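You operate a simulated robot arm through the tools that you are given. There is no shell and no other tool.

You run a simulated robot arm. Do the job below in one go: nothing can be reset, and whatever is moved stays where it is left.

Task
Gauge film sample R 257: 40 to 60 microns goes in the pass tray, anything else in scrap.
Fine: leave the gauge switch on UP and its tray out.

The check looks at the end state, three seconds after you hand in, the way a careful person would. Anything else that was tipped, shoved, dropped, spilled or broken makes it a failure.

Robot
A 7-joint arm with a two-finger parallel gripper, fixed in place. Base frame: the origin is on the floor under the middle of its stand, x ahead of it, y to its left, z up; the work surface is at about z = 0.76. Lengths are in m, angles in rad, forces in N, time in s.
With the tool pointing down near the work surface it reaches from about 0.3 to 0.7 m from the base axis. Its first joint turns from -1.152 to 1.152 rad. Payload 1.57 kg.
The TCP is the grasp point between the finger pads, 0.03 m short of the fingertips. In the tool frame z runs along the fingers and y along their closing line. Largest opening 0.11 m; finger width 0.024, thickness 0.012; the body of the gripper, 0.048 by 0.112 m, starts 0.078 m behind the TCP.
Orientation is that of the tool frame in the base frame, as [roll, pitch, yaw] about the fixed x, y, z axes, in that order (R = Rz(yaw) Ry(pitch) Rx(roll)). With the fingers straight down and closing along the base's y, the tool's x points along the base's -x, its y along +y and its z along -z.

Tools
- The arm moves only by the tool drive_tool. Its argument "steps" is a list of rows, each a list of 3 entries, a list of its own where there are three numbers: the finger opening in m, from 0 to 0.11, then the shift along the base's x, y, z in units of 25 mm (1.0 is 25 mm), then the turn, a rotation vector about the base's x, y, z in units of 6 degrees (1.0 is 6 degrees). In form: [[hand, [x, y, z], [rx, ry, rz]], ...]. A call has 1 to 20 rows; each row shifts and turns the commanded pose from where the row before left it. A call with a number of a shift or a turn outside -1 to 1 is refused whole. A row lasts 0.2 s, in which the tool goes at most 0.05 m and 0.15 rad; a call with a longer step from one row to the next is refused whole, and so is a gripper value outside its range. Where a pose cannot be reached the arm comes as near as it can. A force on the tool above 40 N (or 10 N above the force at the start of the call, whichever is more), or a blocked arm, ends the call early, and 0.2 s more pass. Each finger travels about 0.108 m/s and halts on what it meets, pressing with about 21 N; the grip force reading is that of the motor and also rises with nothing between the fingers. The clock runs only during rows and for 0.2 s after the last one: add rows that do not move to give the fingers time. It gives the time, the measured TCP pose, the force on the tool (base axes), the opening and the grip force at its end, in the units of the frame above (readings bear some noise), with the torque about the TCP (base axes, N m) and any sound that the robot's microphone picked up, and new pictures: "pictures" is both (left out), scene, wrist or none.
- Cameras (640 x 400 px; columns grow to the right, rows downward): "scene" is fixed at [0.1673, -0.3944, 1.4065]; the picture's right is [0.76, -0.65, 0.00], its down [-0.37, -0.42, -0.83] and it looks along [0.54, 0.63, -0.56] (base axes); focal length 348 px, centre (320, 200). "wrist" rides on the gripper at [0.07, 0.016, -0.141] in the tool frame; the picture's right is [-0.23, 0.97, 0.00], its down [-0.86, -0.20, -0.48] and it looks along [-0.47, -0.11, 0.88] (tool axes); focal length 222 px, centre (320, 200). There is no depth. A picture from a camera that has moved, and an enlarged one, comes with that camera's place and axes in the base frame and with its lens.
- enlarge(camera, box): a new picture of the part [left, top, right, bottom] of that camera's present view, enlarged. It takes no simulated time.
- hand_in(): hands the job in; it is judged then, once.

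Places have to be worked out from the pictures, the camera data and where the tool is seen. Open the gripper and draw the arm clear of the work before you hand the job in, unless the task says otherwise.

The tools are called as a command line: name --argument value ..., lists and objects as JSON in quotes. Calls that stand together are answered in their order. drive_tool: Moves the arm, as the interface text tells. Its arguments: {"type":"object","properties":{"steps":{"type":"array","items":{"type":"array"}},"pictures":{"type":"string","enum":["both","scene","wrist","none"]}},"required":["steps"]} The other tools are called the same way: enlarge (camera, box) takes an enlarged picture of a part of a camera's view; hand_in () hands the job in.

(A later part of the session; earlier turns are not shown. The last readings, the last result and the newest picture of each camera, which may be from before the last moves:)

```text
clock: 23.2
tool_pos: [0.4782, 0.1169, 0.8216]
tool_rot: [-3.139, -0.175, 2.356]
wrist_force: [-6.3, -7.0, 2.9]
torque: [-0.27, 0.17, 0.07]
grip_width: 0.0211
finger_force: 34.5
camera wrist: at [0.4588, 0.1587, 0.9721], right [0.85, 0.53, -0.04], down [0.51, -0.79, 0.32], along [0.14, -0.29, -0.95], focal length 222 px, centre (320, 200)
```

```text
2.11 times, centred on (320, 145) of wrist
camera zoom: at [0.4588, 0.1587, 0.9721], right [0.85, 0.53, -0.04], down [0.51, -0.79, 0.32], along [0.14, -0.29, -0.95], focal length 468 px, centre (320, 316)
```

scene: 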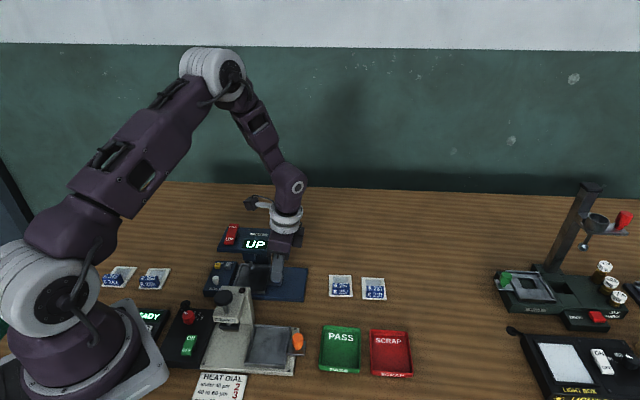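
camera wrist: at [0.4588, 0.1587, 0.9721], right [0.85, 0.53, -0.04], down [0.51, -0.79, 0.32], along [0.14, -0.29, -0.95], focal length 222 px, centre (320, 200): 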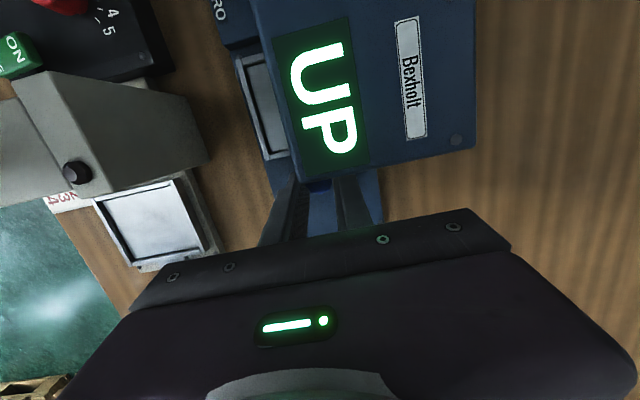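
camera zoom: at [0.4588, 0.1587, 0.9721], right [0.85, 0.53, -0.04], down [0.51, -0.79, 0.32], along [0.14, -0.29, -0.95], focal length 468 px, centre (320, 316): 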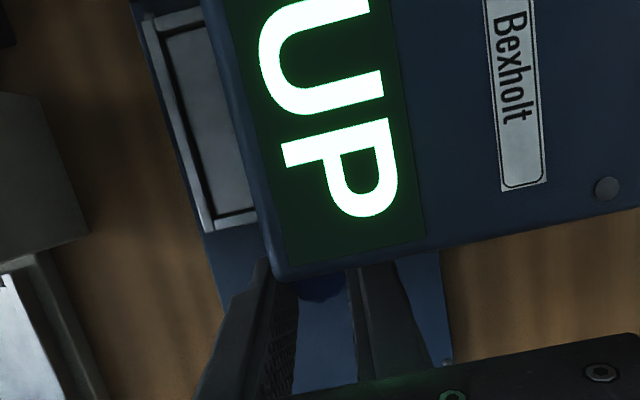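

The knob is gripped at 21 mm. I'm pulling the tray straight out along +e1 by about 75 mm, back to where it was.

drive_tool --steps '[[0.005, [0.12, -0.18, 0], [0, 0, 0]], [0.005, [0.2, -0.2, 0], [0, 0, 0]], [0.005, [0.2, -0.2, 0], [0, 0, 0]], [0.005, [0.2, -0.2, 0], [0, 0, 0]], [0.005, [0.2, -0.2, 0], [0, 0, 0]], [0.005, [0.2, -0.2, 0], [0, 0, 0]], [0.005, [0.2, -0.2, 0], [0, 0, 0]], [0.005, [0.2, -0.2, 0], [0, 0, 0]], [0.005, [0.2, -0.2, 0], [0, 0, 0]], [0.005, [0.2, -0.2, 0], [0, 0, 0]]]'

enlarge --camera "scene" --box '[230, 215, 350, 310]'

```text
clock: 25.4
tool_pos: [0.5266, 0.0678, 0.8213]
tool_rot: [-3.14, -0.175, 2.357]
wrist_force: [-8.5, -8.6, -25.9]
torque: [-0.59, -0.15, 0.09]
grip_width: 0.0213
finger_force: 34.3
camera wrist: at [0.5078, 0.1097, 0.9721], right [0.85, 0.53, -0.04], down [0.51, -0.79, 0.32], along [0.14, -0.29, -0.95], focal length 222 px, centre (320, 200)
```

scene: 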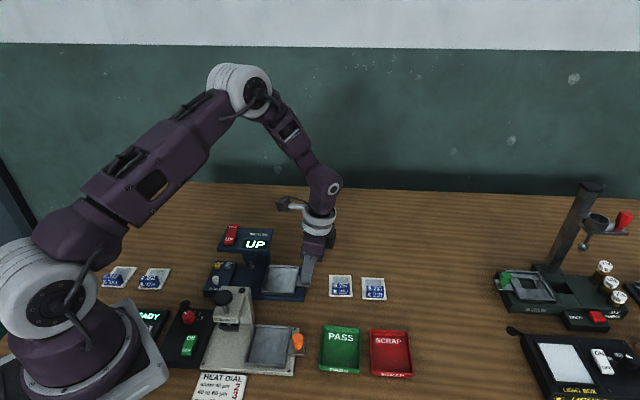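
wrist: 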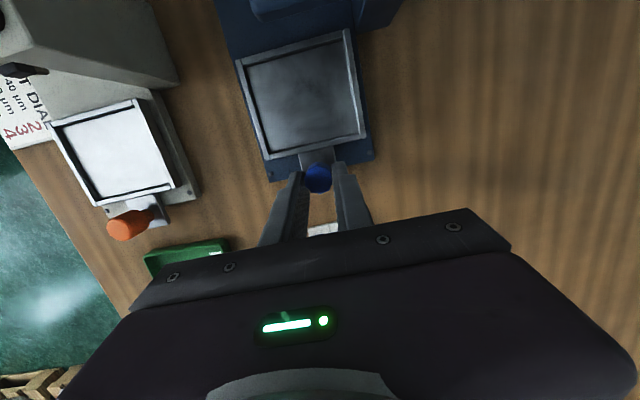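

```text
4.21 times, centred on (290, 262) of scene
camera zoom: at [0.1675, -0.3945, 1.4065], right [0.76, -0.65, 0.0], down [-0.37, -0.42, -0.83], along [0.54, 0.63, -0.56], focal length 1465 px, centre (446, -63)
```

zoom: 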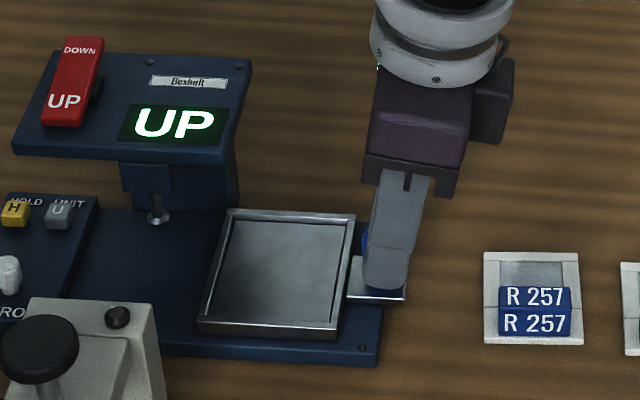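

The tray is nearly out, about 69 of 75 mm, but the tool is lifting a bit on the knob (−26 N in z). I'll ease down 1 mm and slightly in −e2 while pulling the last 6 mm.

drive_tool --steps '[[0.005, [-0.02, -0.02, -0.04], [0, 0, 0]], [0.005, [0.06, -0.09, -0.02], [0, 0, 0]], [0.005, [0.08, -0.08, 0], [0, 0, 0]], [0.005, [0, 0, 0], [0, 0, 0]]]'

enlarge --camera "scene" --box '[200, 215, 330, 310]'

```text
clock: 26.4
tool_pos: [0.5312, 0.0623, 0.8211]
tool_rot: [3.14, -0.173, 2.359]
wrist_force: [-12.4, -8.4, 20.0]
torque: [-0.07, 0.61, 0.08]
grip_width: 0.021
finger_force: 34.7
camera wrist: at [0.5115, 0.1054, 0.9721], right [0.85, 0.53, -0.04], down [0.51, -0.79, 0.32], along [0.14, -0.29, -0.95], focal length 222 px, centre (320, 200)
```

scene: 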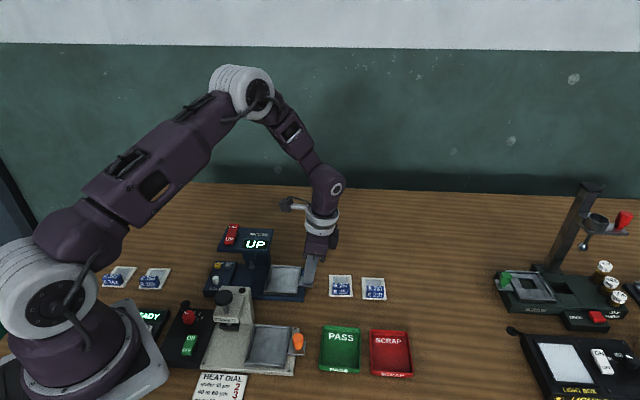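
wrist: 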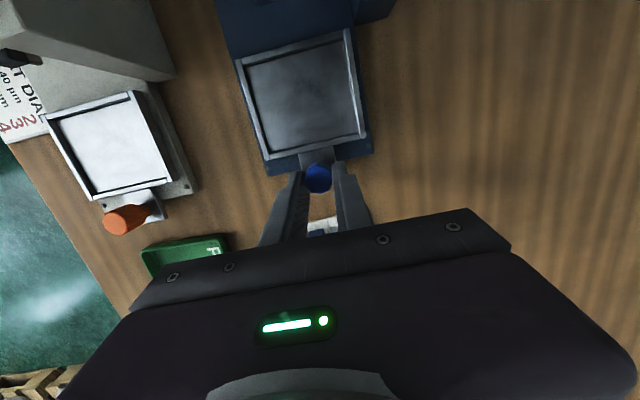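

```text
4.21 times, centred on (265, 262) of scene
camera zoom: at [0.1667, -0.3946, 1.4065], right [0.76, -0.65, 0.0], down [-0.36, -0.42, -0.83], along [0.54, 0.63, -0.56], focal length 1465 px, centre (552, -63)
```

zoom: 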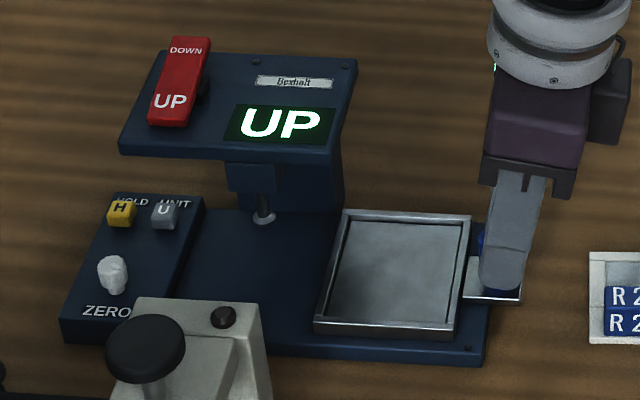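

The tray is back at its starting position. I'm releasing the knob, lifting straight up, squaring the tool and moving above the R 257 block.

drive_tool --steps '[[0.005, [0, 0, 0.02], [0, 0, 0]], [0.045, [0, 0, 0], [0, 0, 0]], [0.045, [0, 0, 0], [0, 0, 0]], [0.045, [0, 0, 0.5], [0, 0, 0]], [0.045, [0, 0, 0.9], [0, 0, 0]], [0.045, [0, 0, 0.9], [0, 0, 0]], [0.045, [0, 0, 0.9], [0, 0, 0]], [0.045, [0.4, -0.64, 0.1], [-0.295, -0.295, 0.12]], [0.045, [0.4, -0.64, 0], [-0.295, -0.295, 0.12]], [0.045, [0.4, -0.64, 0], [-0.295, -0.295, 0.12]], [0.045, [0.4, -0.64, 0], [-0.295, -0.295, 0.12]], [0.045, [0, 0, 0], [0, 0, 0]]]'

enlarge --camera "scene" --box '[260, 210, 400, 310]'

enlarge --camera "wrist" --box '[220, 60, 420, 240]'

```text
clock: 29.0
tool_pos: [0.5687, -0.0013, 0.904]
tool_rot: [-3.139, 0.001, 2.405]
wrist_force: [-0.1, 0.6, 0.4]
torque: [0.0, -0.02, -0.01]
grip_width: 0.045
finger_force: 0.0
camera wrist: at [0.5286, 0.0579, 1.0434], right [0.82, 0.57, 0.0], down [0.5, -0.72, 0.48], along [0.27, -0.4, -0.88], focal length 222 px, centre (320, 200)
```

scene: 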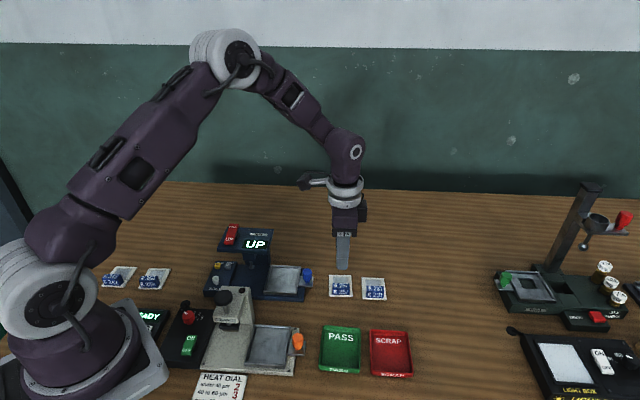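
wrist: 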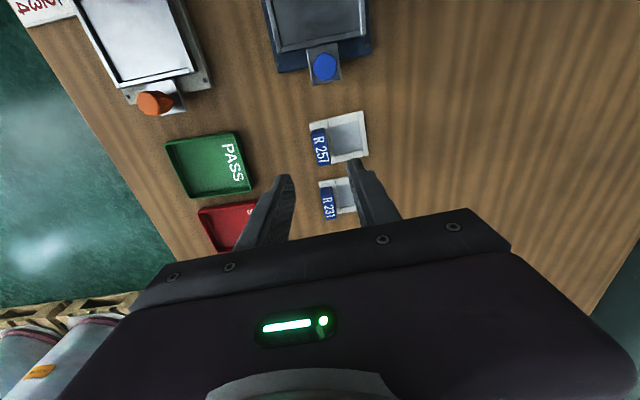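

```text
4.00 times, centred on (330, 260) of scene
camera zoom: at [0.1673, -0.3944, 1.4065], right [0.76, -0.65, 0.0], down [-0.37, -0.42, -0.83], along [0.54, 0.63, -0.56], focal length 1392 px, centre (280, -40)
```

zoom: 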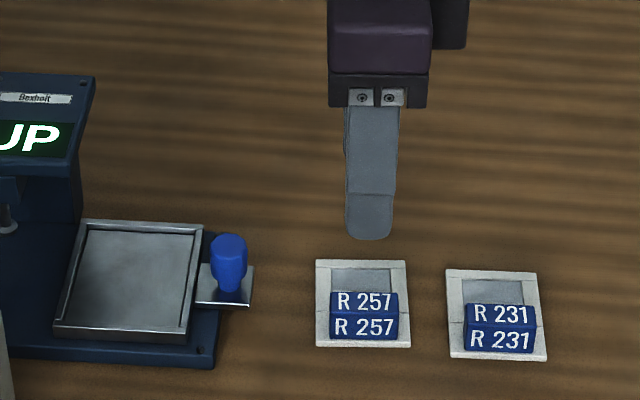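

```text
2.22 times, centred on (320, 150) of wrist
camera zoom: at [0.5286, 0.0579, 1.0434], right [0.82, 0.57, 0.0], down [0.5, -0.72, 0.48], along [0.27, -0.4, -0.88], focal length 494 px, centre (320, 311)
```

zoom: 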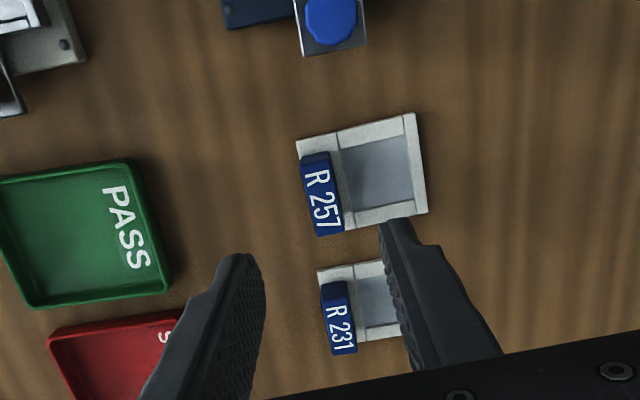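

The approach looks good. I'm trimming 3 mm in x and descending to just above the block to check alignment.

drive_tool --steps '[[0.045, [0.116, -0.03, -0.6], [0, 0, 0]], [0.045, [0, 0, -0.8], [0, 0, 0]], [0.045, [0, 0, -0.8], [0, 0, 0]], [0.045, [0, 0, -0.7], [0, 0, 0]], [0.045, [0, 0, 0], [0, 0, 0]]]'

enlarge --camera "scene" --box '[290, 230, 400, 310]'

enlarge --camera "wrist" --box '[220, 60, 420, 240]'

```text
clock: 30.2
tool_pos: [0.5711, -0.0013, 0.831]
tool_rot: [-3.138, 0.003, 2.406]
wrist_force: [0.3, 0.5, -0.5]
torque: [0.01, -0.03, -0.04]
grip_width: 0.0447
finger_force: 0.1
camera wrist: at [0.5312, 0.0573, 0.9712], right [0.82, 0.57, 0.0], down [0.5, -0.72, 0.48], along [0.27, -0.4, -0.88], focal length 222 px, centre (320, 200)
```

scene: 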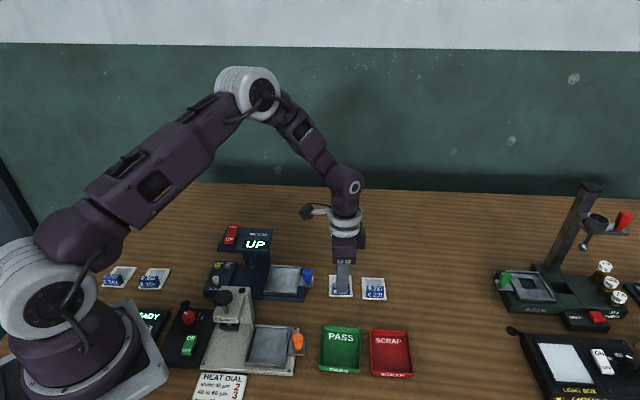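
wrist: 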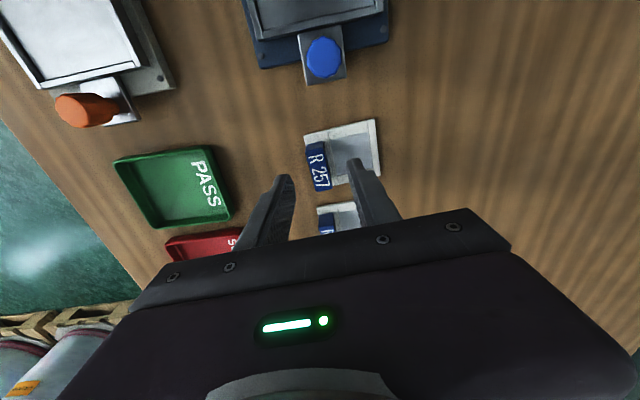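

```text
5.00 times, centred on (345, 270) of scene
camera zoom: at [0.1673, -0.3944, 1.4065], right [0.76, -0.65, 0.0], down [-0.37, -0.42, -0.83], along [0.54, 0.63, -0.56], focal length 1740 px, centre (195, -150)
```

zoom: 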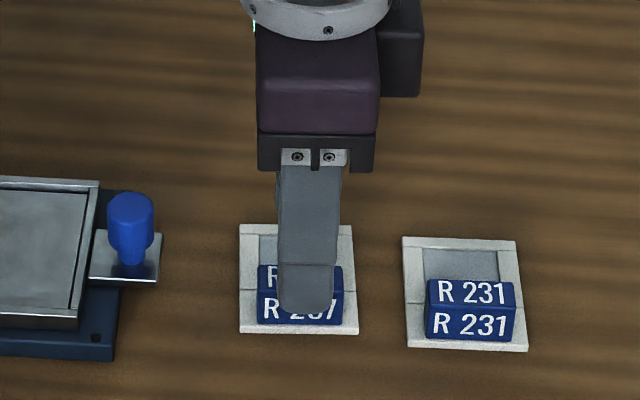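

```text
2.22 times, centred on (320, 150) of wrist
camera zoom: at [0.5312, 0.0573, 0.9712], right [0.82, 0.57, 0.0], down [0.5, -0.72, 0.48], along [0.27, -0.4, -0.88], focal length 494 px, centre (320, 311)
```

zoom: 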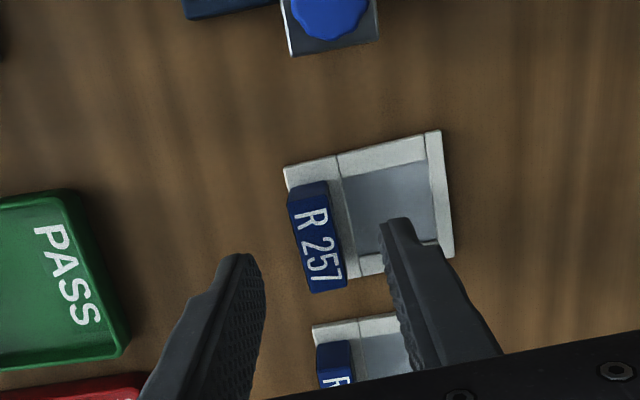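

The finger is centred on the block along its length, and the block sits between the fingers. I'm descending to TCP z ≈ 0.799 and closing.

drive_tool --steps '[[0.045, [-0.05, 0.03, -0.5], [0, 0, 0]], [0.045, [0, 0, -0.5], [0, 0, 0]], [0.045, [0, 0, -0.28], [0, 0, 0]], [0.045, [0, 0, 0], [0, 0, 0]], [0.008, [0, 0, 0], [0, 0, 0]], [0.008, [0, 0, 0], [0, 0, 0]], [0.008, [0, 0, 0], [0, 0, 0]]]'

enlarge --camera "scene" --box '[290, 230, 400, 310]'

enlarge --camera "wrist" --box '[220, 60, 420, 240]'

```text
clock: 31.8
tool_pos: [0.5715, 0.0005, 0.7972]
tool_rot: [-3.138, 0.002, 2.407]
wrist_force: [-0.2, -0.1, 0.1]
torque: [-0.01, -0.02, -0.03]
grip_width: 0.0149
finger_force: 21.5
camera wrist: at [0.5314, 0.0588, 0.9378], right [0.82, 0.57, 0.0], down [0.5, -0.72, 0.48], along [0.27, -0.4, -0.88], focal length 222 px, centre (320, 200)
```

scene: 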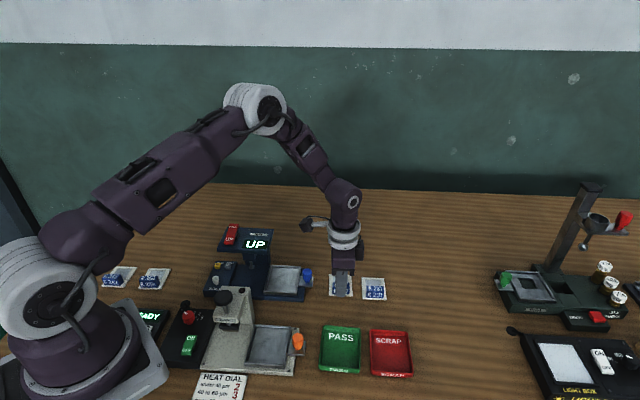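
wrist: 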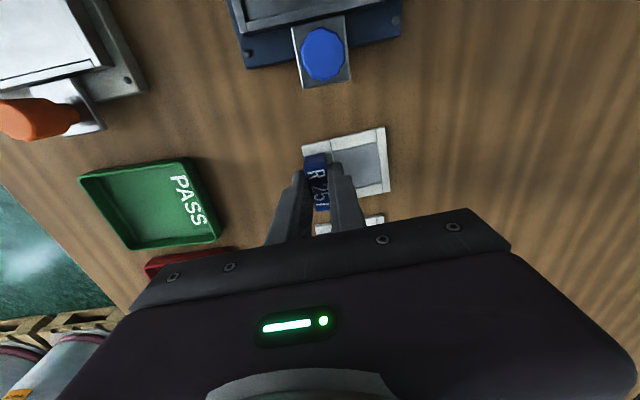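

```text
5.00 times, centred on (345, 270) of scene
camera zoom: at [0.1673, -0.3944, 1.4065], right [0.76, -0.65, 0.0], down [-0.37, -0.42, -0.83], along [0.54, 0.63, -0.56], focal length 1740 px, centre (195, -150)
```

zoom: 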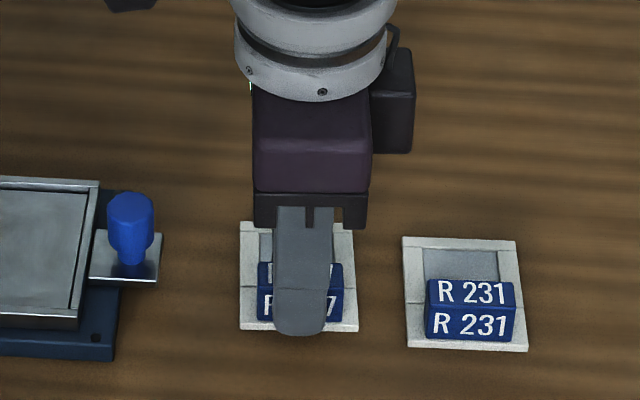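

```text
2.22 times, centred on (320, 150) of wrist
camera zoom: at [0.5314, 0.0588, 0.9378], right [0.82, 0.57, 0.0], down [0.5, -0.72, 0.48], along [0.27, -0.4, -0.88], focal length 494 px, centre (320, 311)
```

zoom: 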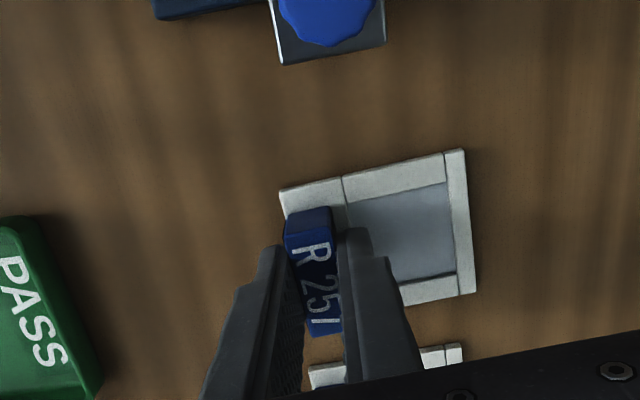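

The block is gripped at 15 mm. I'm lifting it well clear and carrying it at height over toward the gauge tray, turning to the gauge's axis on the way, then checking clearance to the head plate before lowering.

drive_tool --steps '[[0.008, [0, 0, 0.2], [0, 0, 0]], [0.008, [0, 0, 0.4], [0, 0, 0]], [0.008, [0, 0, 0.9], [0, 0, 0]], [0.008, [0, 0, 0.95], [0, 0, 0]], [0.008, [0, 0, 0.95], [0, 0, 0]], [0.008, [0, 0, 0.95], [0, 0, 0]], [0.008, [0, 0, 0.95], [0, 0, 0]], [0.008, [-0.797, 0.722, 0], [0, 0, -0.1]], [0.008, [-0.797, 0.722, 0], [0, 0, -0.1]], [0.008, [-0.797, 0.722, 0], [0, 0, -0.1]], [0.008, [-0.797, 0.722, 0], [0, 0, -0.1]], [0.008, [-0.797, 0.722, 0], [0, 0, -0.087]], [0.008, [0, 0, 0], [0, 0, 0]]]'

enlarge --camera "scene" --box '[210, 190, 340, 310]'

enlarge --camera "wrist" --box '[220, 40, 420, 240]'

```text
clock: 34.6
tool_pos: [0.4727, 0.089, 0.9313]
tool_rot: [-3.137, 0.002, 2.355]
wrist_force: [0.6, -0.8, -0.4]
torque: [0.0, 0.0, 0.0]
grip_width: 0.0151
finger_force: 21.2
camera wrist: at [0.4354, 0.1504, 1.0717], right [0.85, 0.53, 0.0], down [0.46, -0.74, 0.48], along [0.25, -0.41, -0.88], focal length 222 px, centre (320, 200)
```

scene: 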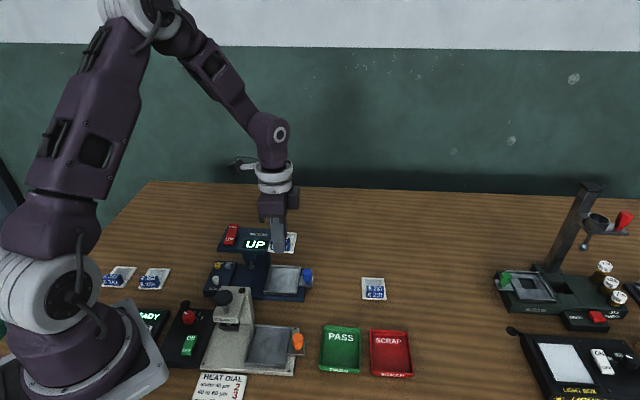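
wrist: 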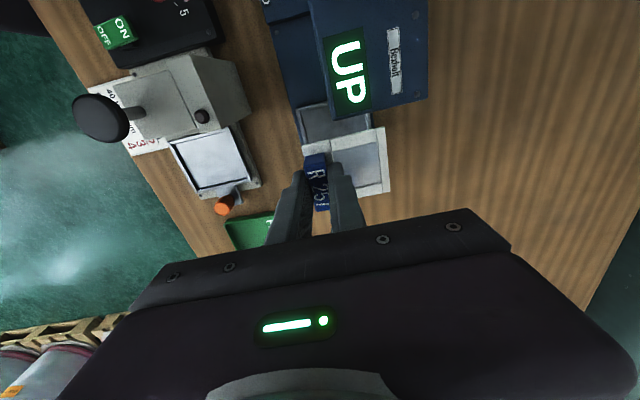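

```text
3.33 times, centred on (275, 250) of scene
camera zoom: at [0.1673, -0.3944, 1.4065], right [0.76, -0.65, 0.0], down [-0.37, -0.42, -0.83], along [0.54, 0.63, -0.56], focal length 1160 px, centre (470, 33)
```

zoom: 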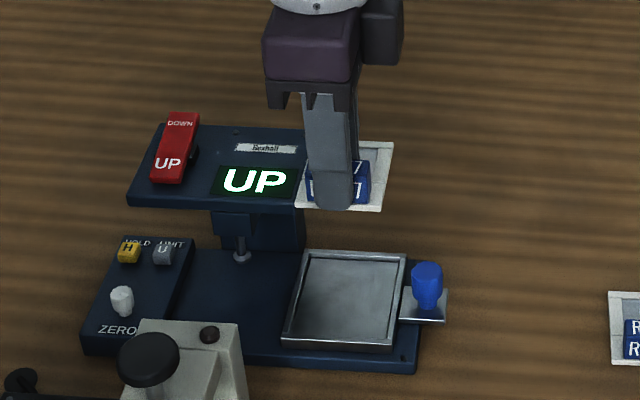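

```text
2.00 times, centred on (320, 140) of wrist
camera zoom: at [0.4354, 0.1504, 1.0717], right [0.85, 0.53, 0.0], down [0.46, -0.74, 0.48], along [0.25, -0.41, -0.88], focal length 444 px, centre (320, 320)
```

zoom: 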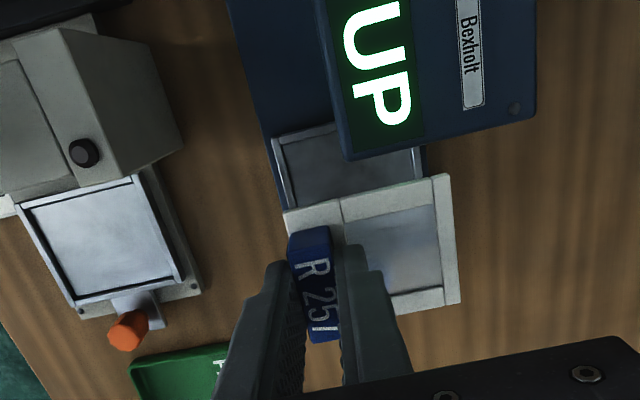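

From the wrist view, the head plate's edge is at u1 ≈ 0.236 and the card's near edge at 0.2437. The tray's inside spans 0.2335 to 0.299. I'll shift 4.5 mm toward −e1 to centre the card, then lower it partway and check again.

drive_tool --steps '[[0.008, [-0.127, 0.127, -0.1], [0, 0, 0.05]], [0.008, [0, 0, -0.4], [0, 0, 0]], [0.008, [0, 0, -0.5], [0, 0, 0]], [0.008, [0, 0, 0], [0, 0, 0]]]'

enlarge --camera "scene" --box '[230, 200, 340, 310]'

enlarge --camera "wrist" --box '[220, 40, 420, 240]'

```text
clock: 35.6
tool_pos: [0.468, 0.0936, 0.9077]
tool_rot: [-3.139, 0.001, 2.361]
wrist_force: [0.0, 0.3, -0.4]
torque: [-0.04, -0.02, 0.0]
grip_width: 0.0149
finger_force: 20.5
camera wrist: at [0.4308, 0.1535, 1.0467], right [0.85, 0.53, 0.0], down [0.47, -0.74, 0.48], along [0.25, -0.41, -0.88], focal length 222 px, centre (320, 200)
```

scene: 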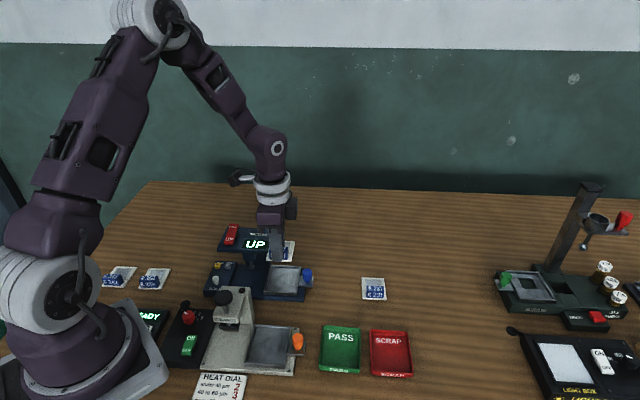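
wrist: 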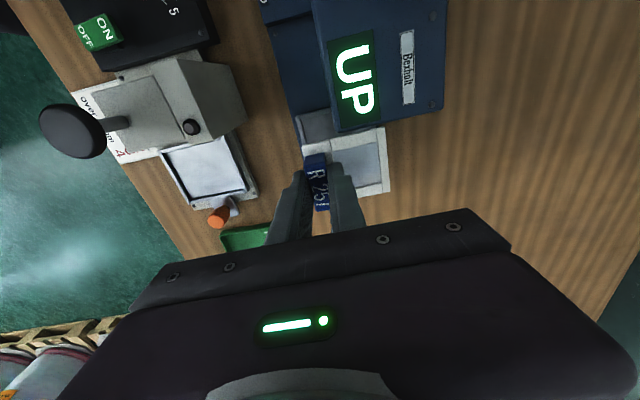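

```text
3.64 times, centred on (285, 255) of scene
camera zoom: at [0.1673, -0.3944, 1.4065], right [0.76, -0.65, 0.0], down [-0.37, -0.42, -0.83], along [0.54, 0.63, -0.56], focal length 1265 px, centre (447, 0)
```

zoom: 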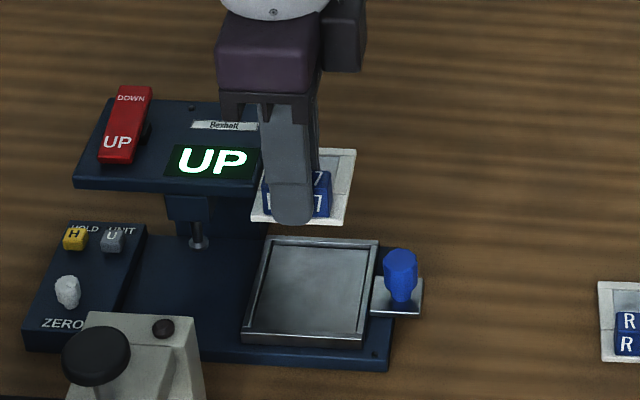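

```text
2.00 times, centred on (320, 140) of wrist
camera zoom: at [0.4308, 0.1535, 1.0467], right [0.85, 0.53, 0.0], down [0.47, -0.74, 0.48], along [0.25, -0.41, -0.88], focal length 444 px, centre (320, 320)
```

zoom: 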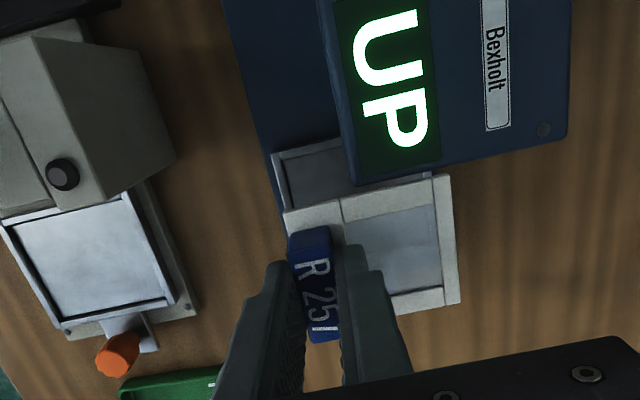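

The gap to the head plate is about 4 mm and the card is centred over the tray with 4–7 mm margin all round. I'm lowering straight down to just above the rim.

drive_tool --steps '[[0.008, [0, 0, -0.5], [0, 0, 0]], [0.008, [0, 0, -0.6], [0, 0, 0]], [0.008, [0, 0, -0.6], [0, 0, 0]], [0.008, [0, 0, -0.6], [0, 0, 0]], [0.008, [0, 0, -0.6], [0, 0, 0]], [0.008, [0, 0, 0], [0, 0, 0]]]'

enlarge --camera "scene" --box '[240, 230, 330, 310]'

enlarge --camera "wrist" --box '[220, 40, 420, 240]'

```text
clock: 37.0
tool_pos: [0.47, 0.0931, 0.8374]
tool_rot: [-3.138, 0.002, 2.361]
wrist_force: [0.4, -0.5, -0.3]
torque: [-0.02, -0.03, 0.0]
grip_width: 0.0148
finger_force: 21.1
camera wrist: at [0.4332, 0.1535, 0.9768], right [0.85, 0.53, 0.0], down [0.47, -0.74, 0.48], along [0.25, -0.41, -0.88], focal length 222 px, centre (320, 200)
```

scene: 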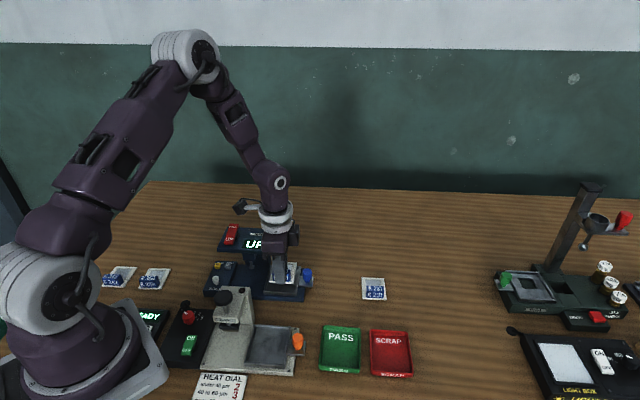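
wrist: 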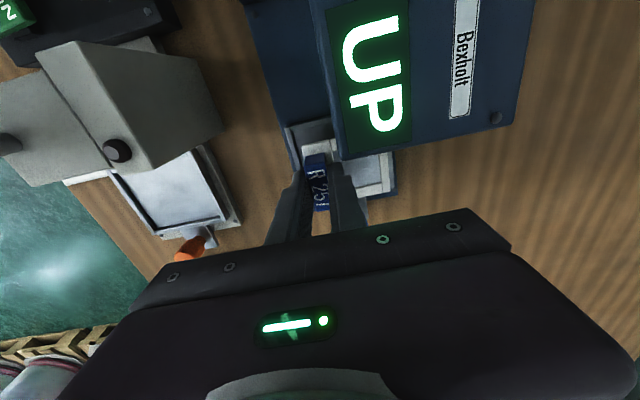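

```text
5.00 times, centred on (285, 270) of scene
camera zoom: at [0.1673, -0.3944, 1.4065], right [0.76, -0.65, 0.0], down [-0.37, -0.42, -0.83], along [0.54, 0.63, -0.56], focal length 1740 px, centre (495, -150)
```

zoom: 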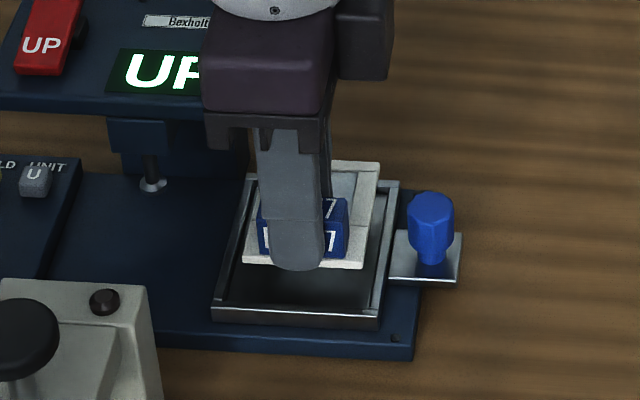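

```text
2.00 times, centred on (320, 140) of wrist
camera zoom: at [0.4332, 0.1535, 0.9768], right [0.85, 0.53, 0.0], down [0.47, -0.74, 0.48], along [0.25, -0.41, -0.88], focal length 444 px, centre (320, 320)
```

zoom: 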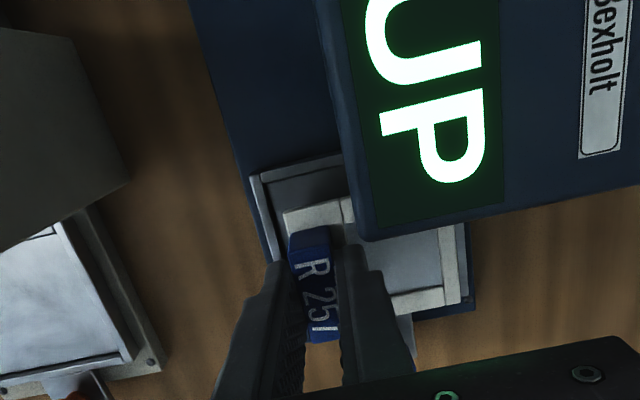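

The card hovers inside the tray outline. Combining both views, the margins suggest a shift of 2 mm toward the front and 1 mm toward −e1. I'm applying that and lowering to just above the floor.

drive_tool --steps '[[0.008, [-0.084, -0.028, 0], [0, 0, 0]], [0.008, [0, 0, -0.3], [0, 0, 0]], [0.008, [0, 0, -0.3], [0, 0, 0]], [0.008, [0, 0, -0.15], [0, 0, 0]], [0.008, [0, 0, 0], [0, 0, 0]]]'

enlarge --camera "scene" --box '[250, 240, 320, 305]'

enlarge --camera "wrist" --box '[240, 60, 420, 220]'

```text
clock: 38.2
tool_pos: [0.4674, 0.0926, 0.8171]
tool_rot: [-3.137, 0.002, 2.36]
wrist_force: [-2.1, -1.5, 4.9]
torque: [-0.04, -0.11, -0.03]
grip_width: 0.0148
finger_force: 20.7
camera wrist: at [0.4308, 0.1541, 0.9566], right [0.85, 0.53, 0.0], down [0.47, -0.74, 0.48], along [0.25, -0.41, -0.88], focal length 222 px, centre (320, 200)
```

scene: 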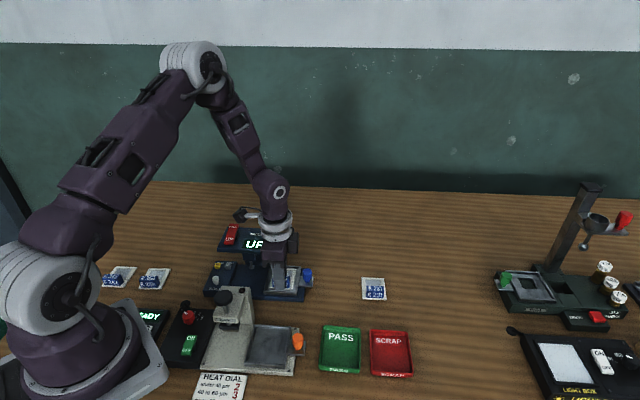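
wrist: 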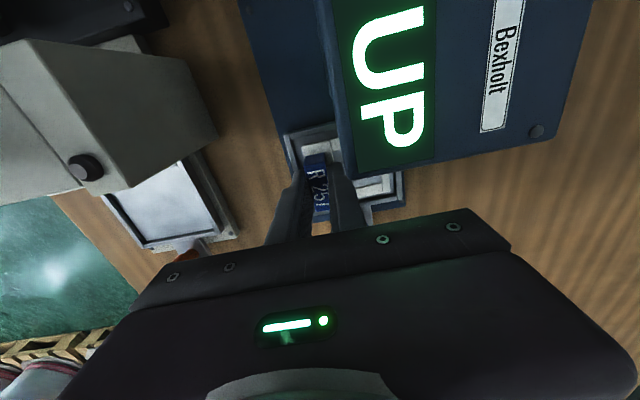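

```text
6.15 times, centred on (285, 272) of scene
camera zoom: at [0.1672, -0.3944, 1.4065], right [0.76, -0.65, 0.0], down [-0.37, -0.42, -0.83], along [0.54, 0.63, -0.56], focal length 2141 px, centre (535, -246)
```

zoom: 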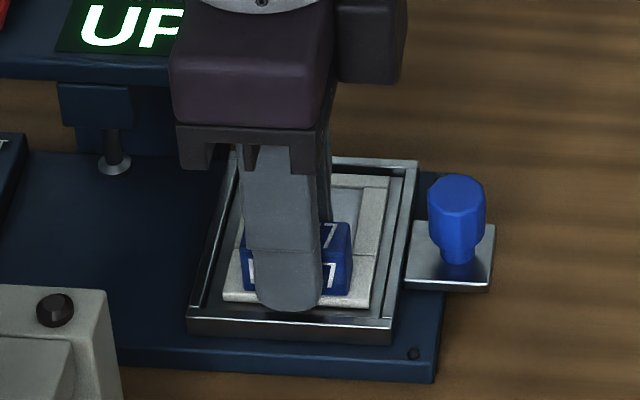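

```text
2.50 times, centred on (330, 140) of wrist
camera zoom: at [0.4308, 0.1541, 0.9566], right [0.85, 0.53, 0.0], down [0.47, -0.74, 0.48], along [0.25, -0.41, -0.88], focal length 555 px, centre (295, 350)
```

zoom: 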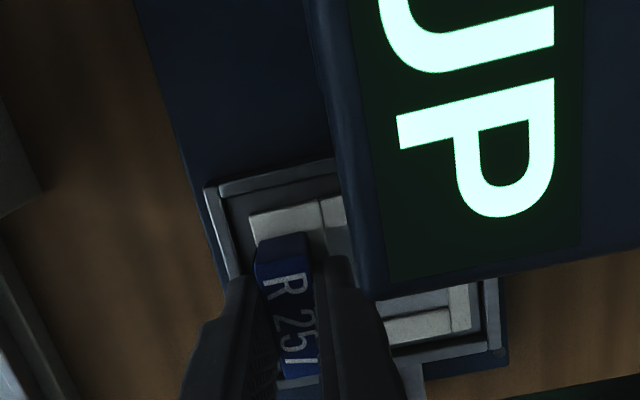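

Contact is light (about 5 N) and the card is flat inside the tray. I'm opening the fingers gently and lifting straight up.

drive_tool --steps '[[0.02, [0, 0, 0], [0, 0, 0]], [0.026, [0, 0, 0], [0, 0, 0]], [0.03, [0, 0, 0], [0, 0, 0]], [0.03, [0, 0, 0.2], [0, 0, 0]], [0.03, [0, 0, 0.6], [0, 0, 0]], [0.03, [0, 0, 0.9], [0, 0, 0]], [0.03, [0, 0, 0.9], [0, 0, 0]], [0.03, [0.4, -0.4, 0.9], [0, 0, 0]], [0.03, [0.6, -0.6, 0], [0, 0, 0]], [0.03, [0.6, -0.6, 0], [0, 0, 0]]]'

enlarge --camera "scene" --box '[240, 230, 330, 310]'

enlarge --camera "wrist" --box '[220, 0, 420, 180]'

```text
clock: 40.4
tool_pos: [0.5103, 0.0537, 0.9045]
tool_rot: [-3.138, 0.001, 2.361]
wrist_force: [0.9, -0.1, 0.1]
torque: [-0.03, -0.02, -0.01]
grip_width: 0.0298
finger_force: 0.0
camera wrist: at [0.4731, 0.1143, 1.0444], right [0.85, 0.53, 0.0], down [0.47, -0.74, 0.48], along [0.25, -0.41, -0.88], focal length 222 px, centre (320, 200)
```

scene: 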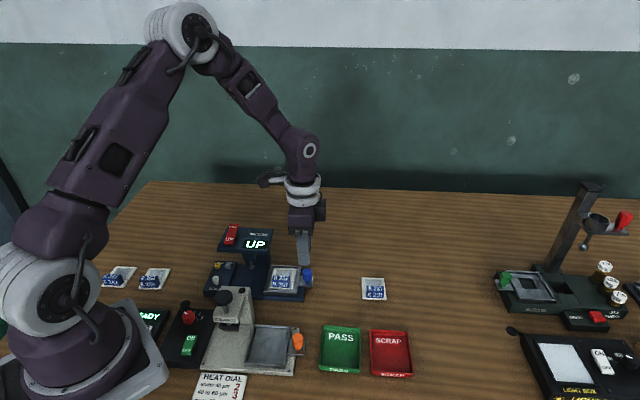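
wrist: 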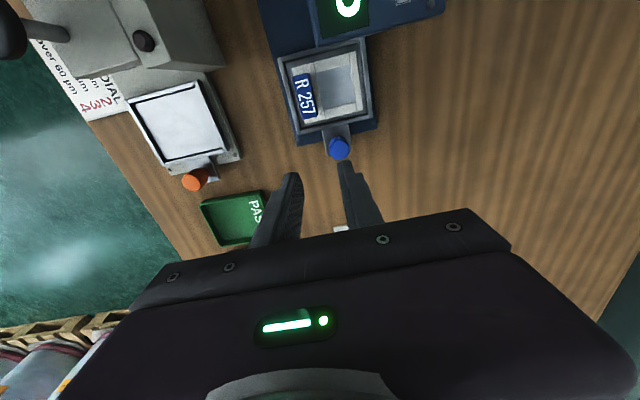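

```text
5.00 times, centred on (285, 270) of scene
camera zoom: at [0.1673, -0.3944, 1.4065], right [0.76, -0.65, 0.0], down [-0.37, -0.42, -0.83], along [0.54, 0.63, -0.56], focal length 1740 px, centre (495, -150)
```

zoom: 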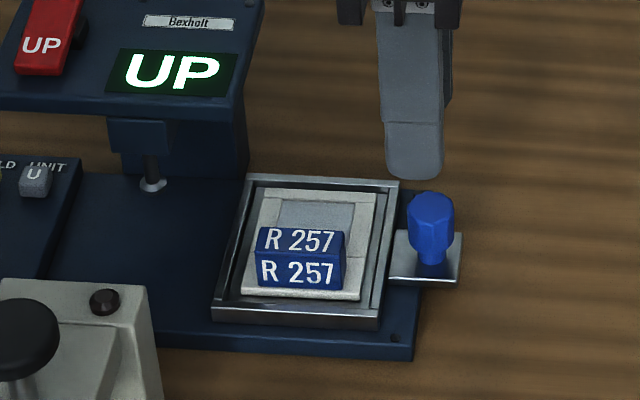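

```text
2.22 times, centred on (320, 90) of wrist
camera zoom: at [0.4731, 0.1143, 1.0444], right [0.85, 0.53, 0.0], down [0.47, -0.74, 0.48], along [0.25, -0.41, -0.88], focal length 494 px, centre (320, 444)
```

zoom: 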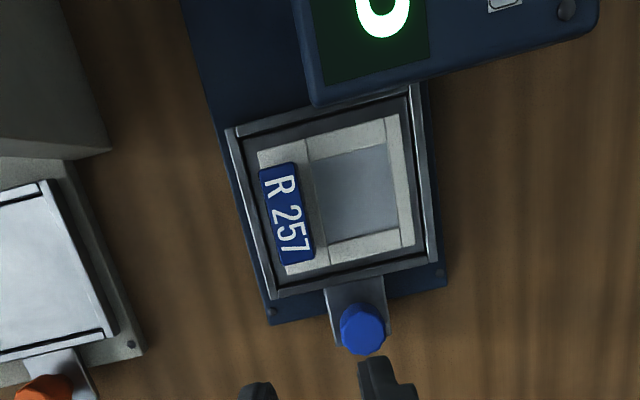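

R 257 lies flat and well centred in the tray, with its window on the foot's side. I'm closing the fingers and returning to the outer side of the knob to push the tray in.

drive_tool --steps '[[0, [0.804, -0.22, 0], [0, 0, -0.05]], [0, [0.804, -0.22, 0], [0, 0, 0]], [0, [0, 0, -0.8], [0, 0, 0]], [0, [0, 0, -0.8], [0, 0, 0]], [0, [0, 0, -0.8], [0, 0, 0]], [0, [0, 0, -0.8], [0, 0, 0]], [0, [0, 0, 0], [0, 0, 0]], [0, [-0.14, 0.14, 0], [0, 0, 0]], [0, [-0.14, 0.14, 0], [0, 0, 0]]]'

enlarge --camera "scene" --box '[250, 230, 350, 310]'

enlarge --camera "wrist" --box '[220, 20, 420, 220]'

```text
clock: 42.4
tool_pos: [0.5396, 0.0497, 0.8226]
tool_rot: [-3.139, 0.0, 2.356]
wrist_force: [-0.2, 0.1, -0.7]
torque: [0.02, -0.03, 0.02]
grip_width: 0.0
finger_force: 21.2
camera wrist: at [0.5035, 0.11, 0.9623], right [0.85, 0.53, 0.0], down [0.46, -0.74, 0.48], along [0.25, -0.41, -0.88], focal length 222 px, centre (320, 200)
```

scene: 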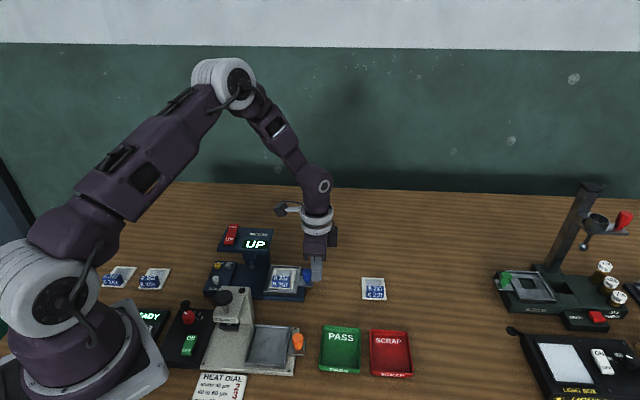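
wrist: 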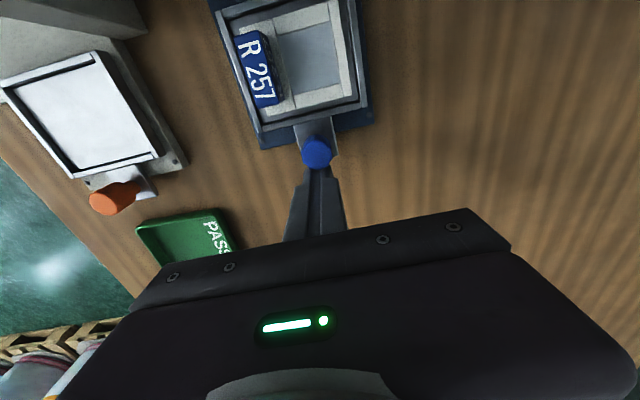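

```text
5.00 times, centred on (300, 270) of scene
camera zoom: at [0.1673, -0.3944, 1.4065], right [0.76, -0.65, 0.0], down [-0.37, -0.42, -0.83], along [0.54, 0.63, -0.56], focal length 1740 px, centre (420, -150)
```

zoom: 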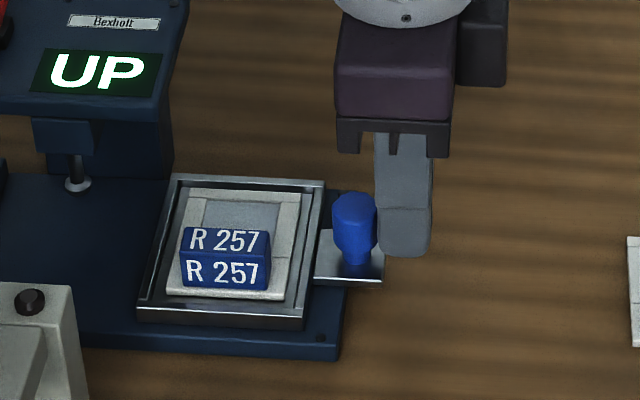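

```text
2.00 times, centred on (320, 120) of wrist
camera zoom: at [0.5035, 0.11, 0.9623], right [0.85, 0.53, 0.0], down [0.46, -0.74, 0.48], along [0.25, -0.41, -0.88], focal length 444 px, centre (320, 360)
```

zoom: 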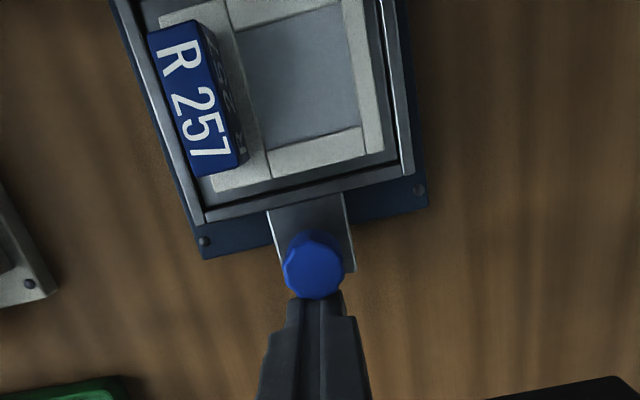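

The fingertip is right at the knob. I'm pushing the tray in slowly, about 6 mm per row.

drive_tool --steps '[[0, [-0.08, 0.12, 0], [0, 0, 0]], [0, [-0.12, 0.14, 0], [0, 0, 0]], [0, [-0.16, 0.17, 0], [0, 0, 0]], [0, [-0.16, 0.17, 0], [0, 0, 0]], [0, [-0.16, 0.17, 0], [0, 0, 0]], [0, [-0.16, 0.17, 0], [0, 0, 0]], [0, [-0.16, 0.17, 0], [0, 0, 0]], [0, [-0.16, 0.17, 0], [0, 0, 0]], [0, [-0.16, 0.17, 0], [0, 0, 0]], [0, [-0.16, 0.17, 0], [0, 0, 0]], [0, [-0.16, 0.17, 0], [0, 0, 0]], [0, [-0.14, 0.15, 0], [0, 0, 0]]]'

enlarge --camera "scene" --box '[230, 230, 330, 310]'

```text
clock: 45.0
tool_pos: [0.498, 0.0968, 0.8244]
tool_rot: [-3.138, 0.001, 2.357]
wrist_force: [-0.1, -0.2, 0.1]
torque: [-0.06, -0.03, -0.05]
grip_width: 0.0
finger_force: 21.4
camera wrist: at [0.46, 0.1572, 0.9647], right [0.85, 0.53, 0.0], down [0.46, -0.74, 0.48], along [0.25, -0.41, -0.88], focal length 222 px, centre (320, 200)
```

scene: 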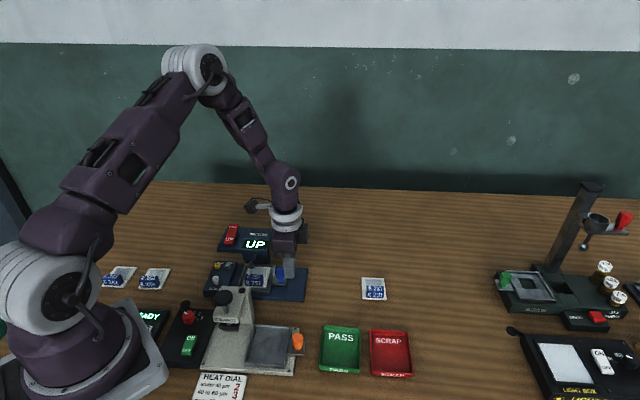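
wrist: 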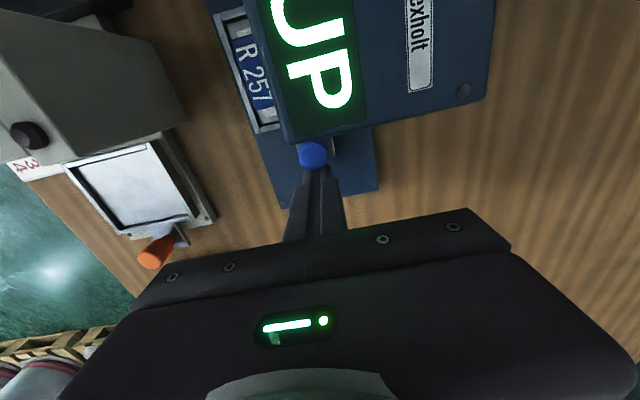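

```text
5.00 times, centred on (280, 270) of scene
camera zoom: at [0.1673, -0.3944, 1.4065], right [0.76, -0.65, 0.0], down [-0.37, -0.42, -0.83], along [0.54, 0.63, -0.56], focal length 1740 px, centre (520, -150)
```

zoom: 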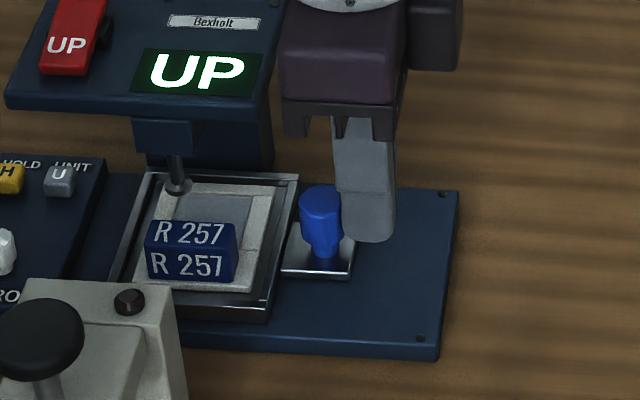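

The card stays put in the tray. I'm pushing the last ~12 mm gently to the stop.

drive_tool --steps '[[0, [-0.085, 0.085, 0], [0, 0, 0]], [0, [-0.085, 0.085, 0], [0, 0, 0]], [0, [-0.085, 0.085, 0], [0, 0, 0]], [0, [-0.04, 0.04, 0], [0, 0, 0]], [0, [-0.03, 0.03, 0], [0, 0, 0]], [0, [-0.03, 0.03, 0], [0, 0, 0]]]'

enlarge --camera "scene" --box '[220, 230, 320, 310]'

```text
clock: 46.4
tool_pos: [0.489, 0.1036, 0.8219]
tool_rot: [-3.14, 0.002, 2.354]
wrist_force: [6.9, -8.6, 2.2]
torque: [-0.31, -0.14, 0.01]
grip_width: 0.0
finger_force: 20.9
camera wrist: at [0.4506, 0.1653, 0.9631], right [0.85, 0.53, 0.0], down [0.46, -0.74, 0.48], along [0.25, -0.41, -0.88], focal length 222 px, centre (320, 200)
```

scene: 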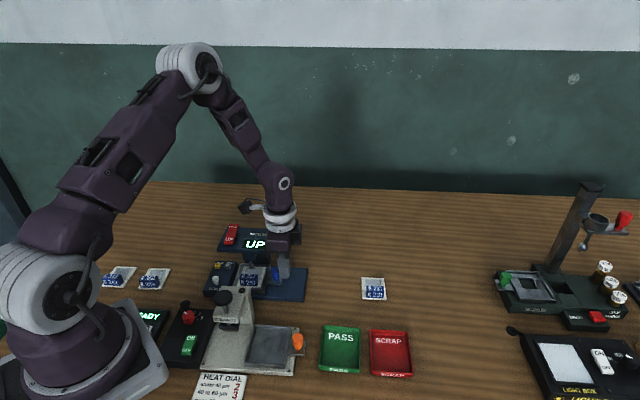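
wrist: 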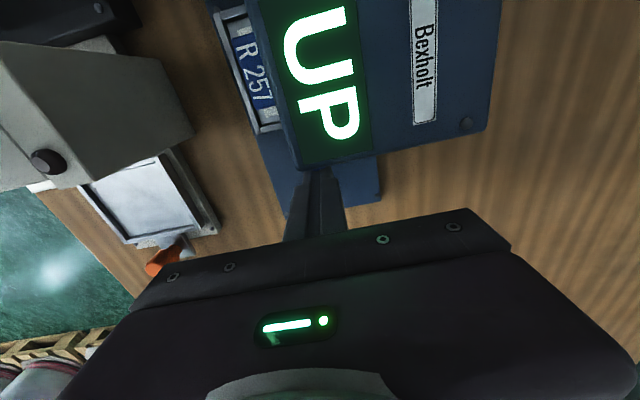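

```text
5.00 times, centred on (270, 270) of scene
camera zoom: at [0.1674, -0.3946, 1.4064], right [0.76, -0.65, 0.0], down [-0.37, -0.42, -0.83], along [0.54, 0.63, -0.56], focal length 1740 px, centre (570, -150)
```

zoom: 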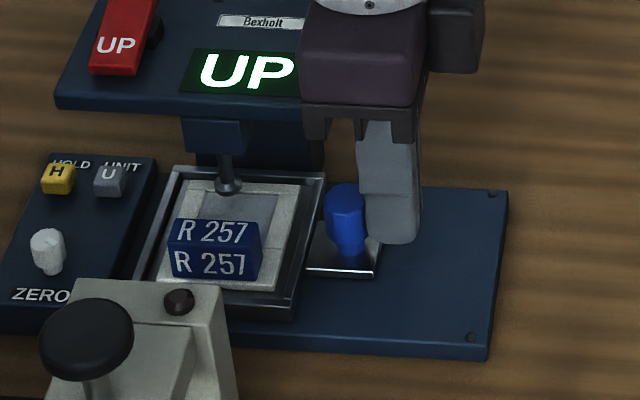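

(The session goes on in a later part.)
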